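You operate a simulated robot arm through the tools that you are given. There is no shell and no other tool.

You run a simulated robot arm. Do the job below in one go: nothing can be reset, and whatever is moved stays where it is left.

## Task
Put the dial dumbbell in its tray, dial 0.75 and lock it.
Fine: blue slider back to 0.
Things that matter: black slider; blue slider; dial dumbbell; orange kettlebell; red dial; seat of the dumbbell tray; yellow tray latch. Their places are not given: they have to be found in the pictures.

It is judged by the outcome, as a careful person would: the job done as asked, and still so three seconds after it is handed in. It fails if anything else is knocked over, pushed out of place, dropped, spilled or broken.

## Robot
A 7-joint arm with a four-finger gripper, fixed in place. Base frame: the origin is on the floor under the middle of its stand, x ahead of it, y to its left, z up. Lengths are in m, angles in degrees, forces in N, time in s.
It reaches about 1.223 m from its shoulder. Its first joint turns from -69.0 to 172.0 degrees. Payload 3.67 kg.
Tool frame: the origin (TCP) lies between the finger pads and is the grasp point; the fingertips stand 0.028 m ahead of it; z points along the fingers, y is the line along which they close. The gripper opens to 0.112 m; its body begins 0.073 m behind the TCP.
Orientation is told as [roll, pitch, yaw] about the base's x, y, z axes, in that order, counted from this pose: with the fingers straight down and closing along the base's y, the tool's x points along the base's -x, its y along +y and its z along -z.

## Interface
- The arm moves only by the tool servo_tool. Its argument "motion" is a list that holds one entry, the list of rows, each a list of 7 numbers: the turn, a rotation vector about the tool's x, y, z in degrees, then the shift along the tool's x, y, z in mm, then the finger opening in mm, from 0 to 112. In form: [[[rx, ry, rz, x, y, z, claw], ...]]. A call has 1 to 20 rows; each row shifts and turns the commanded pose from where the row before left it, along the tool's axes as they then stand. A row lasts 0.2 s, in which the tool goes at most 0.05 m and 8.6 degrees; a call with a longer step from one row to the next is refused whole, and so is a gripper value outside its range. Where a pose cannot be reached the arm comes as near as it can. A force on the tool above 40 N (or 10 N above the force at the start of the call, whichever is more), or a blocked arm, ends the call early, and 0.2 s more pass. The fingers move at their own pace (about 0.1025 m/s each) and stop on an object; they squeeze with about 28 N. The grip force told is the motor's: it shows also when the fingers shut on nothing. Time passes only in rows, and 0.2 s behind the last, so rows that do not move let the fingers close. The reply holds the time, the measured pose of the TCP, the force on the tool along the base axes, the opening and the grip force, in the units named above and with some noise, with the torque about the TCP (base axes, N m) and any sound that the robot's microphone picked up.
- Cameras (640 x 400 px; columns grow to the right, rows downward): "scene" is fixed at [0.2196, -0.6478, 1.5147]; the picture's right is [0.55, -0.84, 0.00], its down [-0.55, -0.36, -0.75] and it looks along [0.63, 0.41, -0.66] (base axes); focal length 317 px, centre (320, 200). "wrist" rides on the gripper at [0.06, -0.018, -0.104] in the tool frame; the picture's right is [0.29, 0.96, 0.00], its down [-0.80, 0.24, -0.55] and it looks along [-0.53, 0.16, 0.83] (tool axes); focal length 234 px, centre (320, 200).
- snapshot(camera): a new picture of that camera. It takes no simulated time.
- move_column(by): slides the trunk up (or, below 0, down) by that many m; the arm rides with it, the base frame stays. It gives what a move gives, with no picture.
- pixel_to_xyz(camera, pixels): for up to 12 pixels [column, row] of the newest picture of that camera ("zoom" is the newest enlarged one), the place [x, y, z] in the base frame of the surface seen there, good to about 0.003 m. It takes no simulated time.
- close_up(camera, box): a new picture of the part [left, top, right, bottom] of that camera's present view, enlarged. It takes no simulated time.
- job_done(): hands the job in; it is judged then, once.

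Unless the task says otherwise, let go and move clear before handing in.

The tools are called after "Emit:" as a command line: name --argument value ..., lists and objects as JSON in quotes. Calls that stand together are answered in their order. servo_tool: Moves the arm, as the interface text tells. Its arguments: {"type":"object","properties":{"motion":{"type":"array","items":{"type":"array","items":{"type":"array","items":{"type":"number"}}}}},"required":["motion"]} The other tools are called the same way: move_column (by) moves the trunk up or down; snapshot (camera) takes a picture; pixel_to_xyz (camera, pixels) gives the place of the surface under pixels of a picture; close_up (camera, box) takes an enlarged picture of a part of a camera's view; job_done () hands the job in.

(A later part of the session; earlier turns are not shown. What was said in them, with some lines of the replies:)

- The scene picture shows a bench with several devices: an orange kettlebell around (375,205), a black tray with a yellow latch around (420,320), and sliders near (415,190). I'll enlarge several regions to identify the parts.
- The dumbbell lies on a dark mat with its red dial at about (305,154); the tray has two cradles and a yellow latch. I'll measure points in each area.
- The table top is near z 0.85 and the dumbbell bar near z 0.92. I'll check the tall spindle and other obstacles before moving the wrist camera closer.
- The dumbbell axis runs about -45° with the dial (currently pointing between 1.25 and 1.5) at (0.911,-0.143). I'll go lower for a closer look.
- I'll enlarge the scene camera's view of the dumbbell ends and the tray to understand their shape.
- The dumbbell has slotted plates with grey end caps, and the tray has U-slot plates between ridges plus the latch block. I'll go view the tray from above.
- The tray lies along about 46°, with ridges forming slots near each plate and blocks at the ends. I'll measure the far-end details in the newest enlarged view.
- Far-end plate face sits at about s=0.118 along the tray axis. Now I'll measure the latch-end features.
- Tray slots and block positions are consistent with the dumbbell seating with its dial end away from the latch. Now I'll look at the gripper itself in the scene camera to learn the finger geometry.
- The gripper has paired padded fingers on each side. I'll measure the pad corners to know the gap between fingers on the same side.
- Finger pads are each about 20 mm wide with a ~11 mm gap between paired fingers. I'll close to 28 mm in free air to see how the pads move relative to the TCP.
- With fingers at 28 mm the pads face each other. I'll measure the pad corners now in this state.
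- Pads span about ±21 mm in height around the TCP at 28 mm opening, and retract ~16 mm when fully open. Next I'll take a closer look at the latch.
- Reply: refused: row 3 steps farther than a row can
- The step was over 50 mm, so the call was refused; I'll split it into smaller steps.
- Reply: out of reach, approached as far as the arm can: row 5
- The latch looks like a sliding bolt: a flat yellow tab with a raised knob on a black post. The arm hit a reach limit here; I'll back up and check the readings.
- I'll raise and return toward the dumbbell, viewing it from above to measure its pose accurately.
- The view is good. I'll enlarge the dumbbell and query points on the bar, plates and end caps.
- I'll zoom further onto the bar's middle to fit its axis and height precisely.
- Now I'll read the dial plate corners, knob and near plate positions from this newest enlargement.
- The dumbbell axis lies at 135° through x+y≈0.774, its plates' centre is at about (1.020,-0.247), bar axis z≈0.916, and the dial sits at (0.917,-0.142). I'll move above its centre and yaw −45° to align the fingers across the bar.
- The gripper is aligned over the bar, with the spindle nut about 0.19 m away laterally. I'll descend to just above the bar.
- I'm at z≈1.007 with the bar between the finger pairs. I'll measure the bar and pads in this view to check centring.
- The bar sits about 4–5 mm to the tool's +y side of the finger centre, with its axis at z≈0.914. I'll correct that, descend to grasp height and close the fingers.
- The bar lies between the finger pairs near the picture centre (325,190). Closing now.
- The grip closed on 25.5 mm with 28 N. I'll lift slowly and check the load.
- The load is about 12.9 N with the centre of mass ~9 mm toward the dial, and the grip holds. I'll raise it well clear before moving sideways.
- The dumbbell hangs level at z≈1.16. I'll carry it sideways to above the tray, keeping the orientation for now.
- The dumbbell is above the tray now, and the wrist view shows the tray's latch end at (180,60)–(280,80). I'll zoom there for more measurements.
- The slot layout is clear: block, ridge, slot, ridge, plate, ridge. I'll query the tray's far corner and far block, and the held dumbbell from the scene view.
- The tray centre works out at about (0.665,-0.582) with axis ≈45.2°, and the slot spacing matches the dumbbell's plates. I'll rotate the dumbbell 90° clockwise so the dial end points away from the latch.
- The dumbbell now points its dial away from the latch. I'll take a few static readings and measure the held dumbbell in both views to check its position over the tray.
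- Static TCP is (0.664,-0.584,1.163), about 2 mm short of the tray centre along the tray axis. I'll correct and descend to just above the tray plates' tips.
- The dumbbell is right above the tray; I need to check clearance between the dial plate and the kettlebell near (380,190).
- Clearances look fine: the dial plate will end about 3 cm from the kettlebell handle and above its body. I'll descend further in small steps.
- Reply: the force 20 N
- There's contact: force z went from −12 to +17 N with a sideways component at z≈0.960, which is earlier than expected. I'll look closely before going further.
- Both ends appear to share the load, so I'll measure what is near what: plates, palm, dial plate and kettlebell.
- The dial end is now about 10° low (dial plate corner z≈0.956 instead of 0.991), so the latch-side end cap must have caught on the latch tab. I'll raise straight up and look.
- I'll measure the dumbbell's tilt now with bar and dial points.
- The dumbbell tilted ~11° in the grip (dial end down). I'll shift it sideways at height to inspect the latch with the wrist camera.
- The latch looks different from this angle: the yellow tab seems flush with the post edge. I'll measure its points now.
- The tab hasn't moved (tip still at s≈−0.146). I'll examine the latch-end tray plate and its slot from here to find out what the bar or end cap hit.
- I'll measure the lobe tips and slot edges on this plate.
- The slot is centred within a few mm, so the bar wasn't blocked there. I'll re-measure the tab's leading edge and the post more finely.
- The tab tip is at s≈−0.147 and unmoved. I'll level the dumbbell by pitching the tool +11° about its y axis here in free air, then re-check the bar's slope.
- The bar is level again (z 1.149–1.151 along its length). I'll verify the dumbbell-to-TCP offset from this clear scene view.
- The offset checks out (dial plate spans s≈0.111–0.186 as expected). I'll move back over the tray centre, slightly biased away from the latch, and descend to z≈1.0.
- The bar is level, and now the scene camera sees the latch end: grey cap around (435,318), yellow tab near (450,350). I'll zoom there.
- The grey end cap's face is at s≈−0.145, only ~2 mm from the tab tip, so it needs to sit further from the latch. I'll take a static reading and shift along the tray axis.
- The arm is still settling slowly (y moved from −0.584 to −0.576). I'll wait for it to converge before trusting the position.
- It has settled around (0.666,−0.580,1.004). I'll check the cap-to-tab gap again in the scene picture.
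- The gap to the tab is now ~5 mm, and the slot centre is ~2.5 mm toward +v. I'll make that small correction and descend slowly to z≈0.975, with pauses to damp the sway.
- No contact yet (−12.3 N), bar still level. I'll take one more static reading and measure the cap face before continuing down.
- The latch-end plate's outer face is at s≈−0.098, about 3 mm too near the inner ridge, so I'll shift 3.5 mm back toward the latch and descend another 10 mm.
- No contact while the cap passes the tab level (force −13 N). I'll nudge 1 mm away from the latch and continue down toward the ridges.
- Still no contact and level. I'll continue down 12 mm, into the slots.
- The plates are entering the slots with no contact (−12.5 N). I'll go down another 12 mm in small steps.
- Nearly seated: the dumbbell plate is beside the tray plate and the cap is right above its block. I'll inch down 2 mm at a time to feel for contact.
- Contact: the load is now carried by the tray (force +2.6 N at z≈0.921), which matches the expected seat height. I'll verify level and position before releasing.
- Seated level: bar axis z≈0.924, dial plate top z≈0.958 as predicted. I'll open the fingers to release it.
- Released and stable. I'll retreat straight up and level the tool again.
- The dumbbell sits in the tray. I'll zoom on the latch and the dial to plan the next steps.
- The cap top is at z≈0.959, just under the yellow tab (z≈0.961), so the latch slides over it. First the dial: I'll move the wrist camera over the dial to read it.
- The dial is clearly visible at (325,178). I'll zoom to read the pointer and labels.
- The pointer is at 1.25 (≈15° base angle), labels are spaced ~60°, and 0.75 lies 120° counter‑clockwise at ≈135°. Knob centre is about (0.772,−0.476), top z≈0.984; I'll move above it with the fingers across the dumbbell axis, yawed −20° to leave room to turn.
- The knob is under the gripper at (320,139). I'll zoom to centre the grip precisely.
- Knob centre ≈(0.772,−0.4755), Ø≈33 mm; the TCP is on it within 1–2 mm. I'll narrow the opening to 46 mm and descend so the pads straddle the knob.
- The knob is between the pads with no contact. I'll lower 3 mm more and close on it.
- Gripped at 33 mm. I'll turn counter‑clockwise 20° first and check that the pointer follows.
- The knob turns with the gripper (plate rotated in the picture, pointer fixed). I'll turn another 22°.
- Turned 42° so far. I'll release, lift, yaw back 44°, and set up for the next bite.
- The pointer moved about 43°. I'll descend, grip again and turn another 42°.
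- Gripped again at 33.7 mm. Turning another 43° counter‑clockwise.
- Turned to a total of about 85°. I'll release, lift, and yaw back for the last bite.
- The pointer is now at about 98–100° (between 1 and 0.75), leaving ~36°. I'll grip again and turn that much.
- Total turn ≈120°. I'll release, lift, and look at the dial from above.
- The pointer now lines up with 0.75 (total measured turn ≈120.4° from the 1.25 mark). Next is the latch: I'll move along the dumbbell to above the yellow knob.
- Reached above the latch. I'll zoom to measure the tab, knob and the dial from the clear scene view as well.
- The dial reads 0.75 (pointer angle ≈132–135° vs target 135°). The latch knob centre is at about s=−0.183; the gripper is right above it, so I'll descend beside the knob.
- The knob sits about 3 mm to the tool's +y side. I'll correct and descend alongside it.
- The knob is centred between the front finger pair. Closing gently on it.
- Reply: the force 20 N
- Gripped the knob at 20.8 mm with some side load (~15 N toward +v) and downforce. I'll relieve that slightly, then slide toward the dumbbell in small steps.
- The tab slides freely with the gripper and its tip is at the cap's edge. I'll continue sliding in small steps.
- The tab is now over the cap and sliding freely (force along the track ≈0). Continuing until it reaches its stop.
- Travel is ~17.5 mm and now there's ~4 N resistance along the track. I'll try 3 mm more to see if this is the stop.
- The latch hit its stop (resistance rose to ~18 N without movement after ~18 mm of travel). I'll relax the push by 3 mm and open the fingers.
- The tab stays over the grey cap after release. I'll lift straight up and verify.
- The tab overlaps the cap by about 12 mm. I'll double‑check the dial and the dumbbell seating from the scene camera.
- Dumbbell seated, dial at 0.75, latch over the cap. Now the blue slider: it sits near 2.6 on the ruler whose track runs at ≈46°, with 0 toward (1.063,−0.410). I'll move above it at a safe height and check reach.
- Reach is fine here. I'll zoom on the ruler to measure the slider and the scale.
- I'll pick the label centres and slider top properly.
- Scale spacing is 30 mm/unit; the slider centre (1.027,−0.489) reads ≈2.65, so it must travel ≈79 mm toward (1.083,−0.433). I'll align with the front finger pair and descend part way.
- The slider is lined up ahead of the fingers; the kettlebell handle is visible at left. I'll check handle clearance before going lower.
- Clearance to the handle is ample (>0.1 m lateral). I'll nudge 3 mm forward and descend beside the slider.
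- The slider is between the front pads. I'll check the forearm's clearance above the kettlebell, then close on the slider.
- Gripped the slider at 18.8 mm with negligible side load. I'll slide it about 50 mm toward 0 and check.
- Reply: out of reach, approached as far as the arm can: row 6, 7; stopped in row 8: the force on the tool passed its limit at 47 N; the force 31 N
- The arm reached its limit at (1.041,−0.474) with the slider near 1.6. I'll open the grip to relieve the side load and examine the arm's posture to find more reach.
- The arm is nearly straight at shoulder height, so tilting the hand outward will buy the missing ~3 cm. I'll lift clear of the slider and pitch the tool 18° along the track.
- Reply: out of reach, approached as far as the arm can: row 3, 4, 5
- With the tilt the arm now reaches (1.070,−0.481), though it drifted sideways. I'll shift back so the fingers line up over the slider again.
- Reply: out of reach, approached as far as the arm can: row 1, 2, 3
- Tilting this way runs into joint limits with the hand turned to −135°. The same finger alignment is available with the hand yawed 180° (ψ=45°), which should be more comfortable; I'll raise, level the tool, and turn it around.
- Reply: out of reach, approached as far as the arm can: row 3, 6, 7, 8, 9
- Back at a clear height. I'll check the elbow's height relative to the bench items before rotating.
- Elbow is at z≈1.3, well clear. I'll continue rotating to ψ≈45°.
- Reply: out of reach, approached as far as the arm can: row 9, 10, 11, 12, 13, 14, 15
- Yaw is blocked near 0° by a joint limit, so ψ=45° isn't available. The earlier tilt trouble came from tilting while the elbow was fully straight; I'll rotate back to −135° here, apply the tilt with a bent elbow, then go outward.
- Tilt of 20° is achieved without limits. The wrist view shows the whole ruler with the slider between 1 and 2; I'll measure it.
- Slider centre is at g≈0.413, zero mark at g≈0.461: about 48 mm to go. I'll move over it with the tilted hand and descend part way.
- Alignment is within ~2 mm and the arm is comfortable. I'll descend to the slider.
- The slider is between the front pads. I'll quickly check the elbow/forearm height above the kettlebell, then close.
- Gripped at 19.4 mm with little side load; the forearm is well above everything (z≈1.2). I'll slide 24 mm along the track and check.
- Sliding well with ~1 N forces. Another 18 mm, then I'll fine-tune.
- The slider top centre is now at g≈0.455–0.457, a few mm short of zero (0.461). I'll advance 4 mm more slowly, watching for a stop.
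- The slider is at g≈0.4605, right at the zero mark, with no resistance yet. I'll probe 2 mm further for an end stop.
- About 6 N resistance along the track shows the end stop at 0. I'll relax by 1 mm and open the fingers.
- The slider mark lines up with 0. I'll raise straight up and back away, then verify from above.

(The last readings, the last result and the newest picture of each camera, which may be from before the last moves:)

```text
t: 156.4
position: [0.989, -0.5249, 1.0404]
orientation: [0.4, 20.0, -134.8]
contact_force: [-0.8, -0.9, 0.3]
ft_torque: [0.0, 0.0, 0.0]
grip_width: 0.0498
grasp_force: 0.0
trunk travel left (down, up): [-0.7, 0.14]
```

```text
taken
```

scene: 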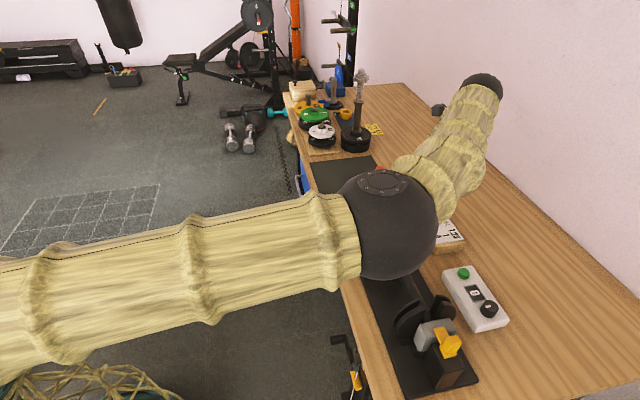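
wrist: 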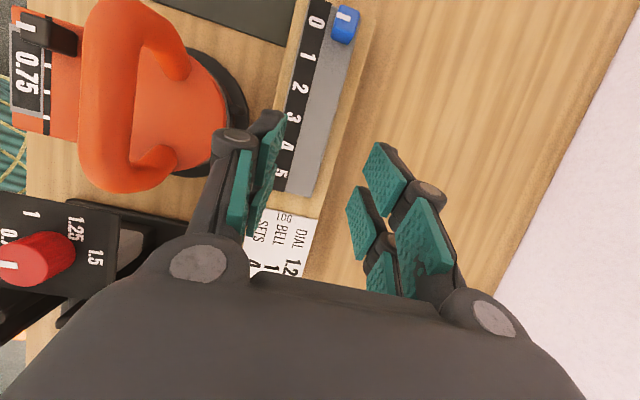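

The slider is at 0. I'll raise further, level the tool, and withdraw the arm so I can check everything.

Emit:
servo_tool --motion '[[[0, 0, 0, 10.3, 0, -28.2, 50], [0, 0, 0, 10.3, 0, -28.2, 50], [0, 0, 0, 10.3, 0, -28.2, 50], [0, 0, 0, 10.3, 0, -28.2, 50], [0, 0, 0, 10.3, 0, -28.2, 50], [0, -5, 0, 0, 0, 0, 50], [0, -5, 0, 0, 0, 0, 50], [0, -5, 0, 0, 0, 0, 50], [0, -5, 0, 0, 0, 0, 50], [0, 0, 0, 0, 0, 0, 50]]]'

Emit:
servo_tool --motion '[[[0, 0, 0, -10, -38, 0, 50], [0, 0, 0, -10, -38, 0, 50], [0, 0, 0, -10, -38, 0, 50], [0, 0, 0, -10, -38, 0, 50], [0, 0, 0, -10, -38, 0, 50], [0, 0, 0, -10, -38, 0, 50], [0, 0, 0, -10, -38, 0, 50], [0, 0, 0, -10, -38, 0, 50], [0, 0, 0, -10, -38, 0, 50], [0, 0, 0, -10, -38, 0, 50], [0, 0, 0, 0, 0, 0, 50], [0, 0, 0, 0, 0, 0, 50]]]'

Emit:
snapshot --camera "scene"

Emit:
snapshot --camera "wrist"

```text
t: 158.6
position: [0.9887, -0.525, 1.1904]
orientation: [0.4, 0.0, -134.9]
contact_force: [0.5, 0.6, 0.5]
ft_torque: [0.01, 0.0, 0.02]
grip_width: 0.0504
grasp_force: 0.0
trunk travel left (down, up): [-0.7, 0.14]
```

```text
t: 161.2
position: [0.6491, -0.3271, 1.1874]
orientation: [0.3, -0.1, -135.0]
contact_force: [-0.9, -0.4, 0.3]
ft_torque: [-0.02, 0.0, -0.01]
grip_width: 0.0499
grasp_force: 0.0
trunk travel left (down, up): [-0.7, 0.14]
```

```text
taken
```

scene: 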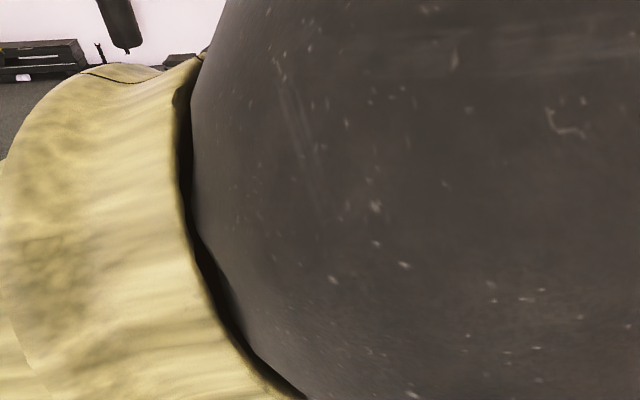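

```text
taken
```

wrist: 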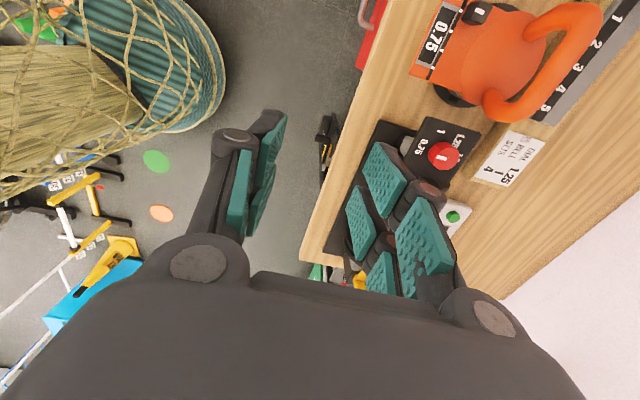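

The elbow blocks the scene camera here; I'll return toward the starting pose and orientation.

Emit:
servo_tool --motion '[[[0, 0, -8, 0, 0, -10, 50], [0, 0, -8, 0, 0, -10, 50], [0, 0, -8, 0, 0, -10, 50], [0, 0, -8, 0, 0, -10, 50], [0, 0, -8, 0, 0, -10, 50], [0, 0, -8, 0, 0, -10, 50], [0, 0, -8, 0, 0, -10, 50], [0, 0, -8, 0, 0, -10, 50], [0, 0, -8, 0, 0, 0, 50], [0, 0, -8, 0, 0, 0, 50], [0, 0, -8, 0, 0, 0, 50], [0, 0, -8, 0, 0, 0, 50], [0, 0, -8, 0, 0, 0, 50], [0, 0, -8, 0, 0, 0, 50], [0, 0, -8, 0, 0, 0, 50], [0, 0, -8, 0, 0, 0, 50], [0, 0, -7, 0, 0, 0, 50], [0, 0, 0, 0, 0, 0, 50]]]'

Emit:
servo_tool --motion '[[[0, 0, 0, 25, 30, 0, 80], [0, 0, 0, 30, 35, 0, 112], [0, 0, 0, 30, 35, 0, 112], [0, 0, 0, 30, 35, 0, 112], [0, 0, 0, 20, 30, 0, 112], [0, 0, 0, 0, 0, 0, 112], [0, 0, 0, 0, 0, 0, 112]]]'

Emit:
snapshot --camera "scene"

Emit:
snapshot --camera "wrist"

```text
t: 165.0
position: [0.6476, -0.3256, 1.2684]
orientation: [-0.2, -0.2, 0.2]
contact_force: [-1.1, 0.4, 0.9]
ft_torque: [0.0, 0.03, 0.03]
grip_width: 0.0499
grasp_force: 0.1
trunk travel left (down, up): [-0.7, 0.14]
```

```text
t: 166.6
position: [0.5133, -0.1605, 1.2678]
orientation: [-0.3, -0.3, 0.0]
contact_force: [-0.6, -0.5, 0.1]
ft_torque: [0.0, -0.02, -0.01]
grip_width: 0.1119
grasp_force: 0.0
trunk travel left (down, up): [-0.7, 0.14]
```

```text
taken
```

scene: 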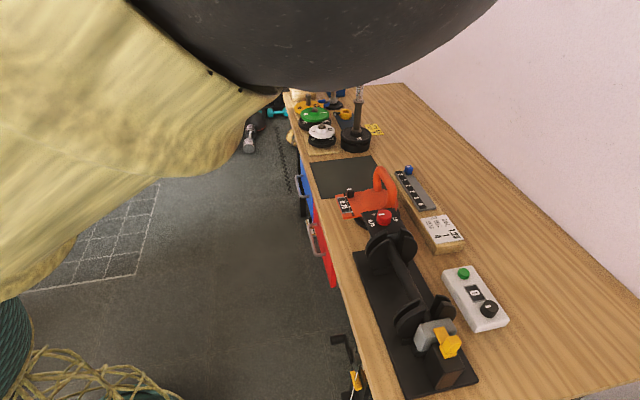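

```text
taken
```

wrist: 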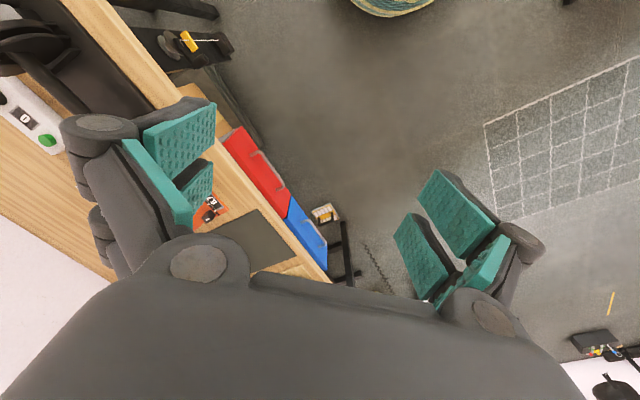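

The scene camera has a clear view of the bench again. I'll zoom in on the slider, dial, latch, and kettlebell for the final check.

Emit:
close_up --camera "scene" --box '[385, 155, 445, 215]'

Emit:
close_up --camera "scene" --box '[350, 195, 430, 250]'

Emit:
close_up --camera "scene" --box '[345, 225, 505, 400]'

Emit:
close_up --camera "scene" --box '[300, 140, 460, 240]'

```text
6.67 times, centred on (415, 185) of scene
```

zoom: 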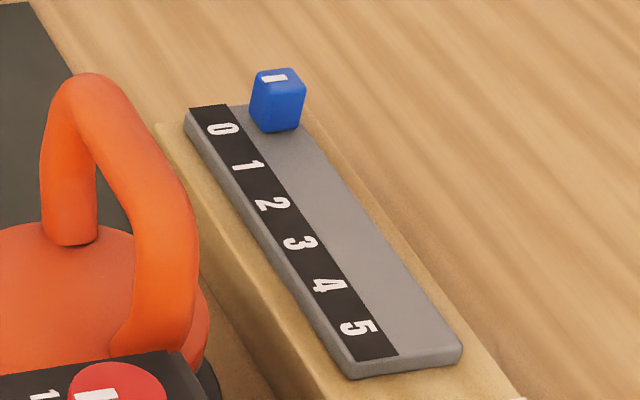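

```text
7.27 times, centred on (390, 222) of scene
```

zoom: 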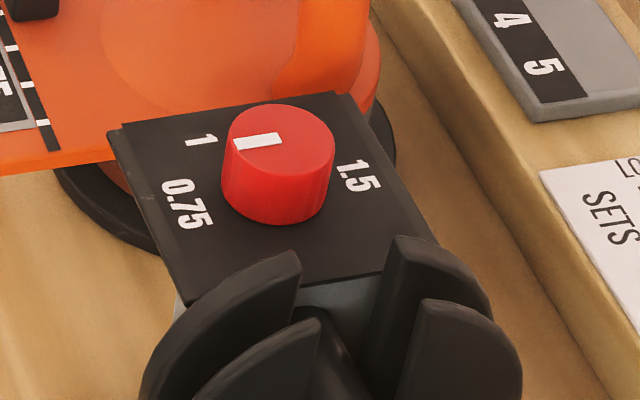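

```text
2.29 times, centred on (425, 312) of scene
```

zoom: 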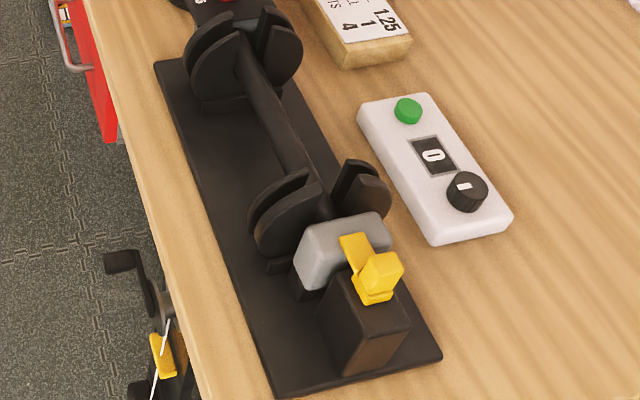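

```text
4.00 times, centred on (380, 190) of scene
```

zoom: 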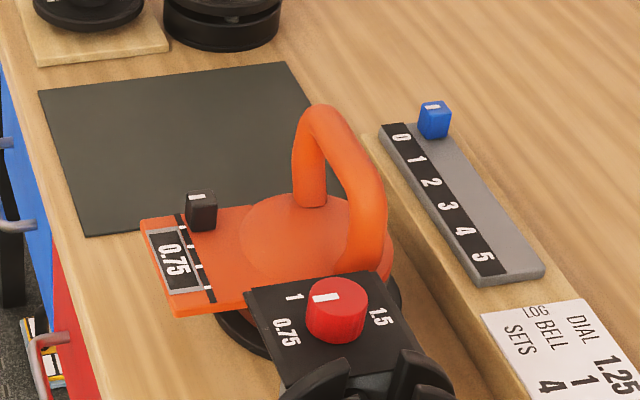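

Final pictures confirm the result:
- **Dumbbell:** it is seated in the tray.
- **Latch:** the yellow tab overlaps the grey cap near (440,335).
- **Dial:** the pointer is on 0.75, measured at about 132–136° against the label's ~134°.
- **Blue slider:** it sits beside the 0 mark at (408,168).

The kettlebell and its black slider are unmoved, and the arm is clear of the bench. I'm handing the job in.

Emit:
job_done

```text
The job is handed in.
```

The dumbbell is seated in its tray with the dial at 0.75 and the yellow latch closed over the end cap. The blue slider is back at 0. I've handed the job in, but the judging result hasn't come back.

- **Dumbbell:** On the first try, the end cap appears to have caught the latch tab, and the dumbbell tipped about 11° in the grip. I lifted it, levelled it and seated it on the second try, with both ends in their slots.
- **Dial:** I turned it counter-clockwise about 120° from 1.25. The pointer measures within about 3° of the 0.75 label.
- **Latch:** The yellow tab went to its stop after about 18 mm and stayed there after I let go. It overlaps the cap by roughly 12 mm.
- **Blue slider:** It was at about 2.6 and now rests against its end stop, within about 1 mm of the 0 mark. On the way, the arm hit its reach limit and the force cut-off stopped it at 47 N. I let go and finished with the hand tilted.

In the final pictures the kettlebell and its black slider look unmoved. The arm is clear of the bench with the gripper open.
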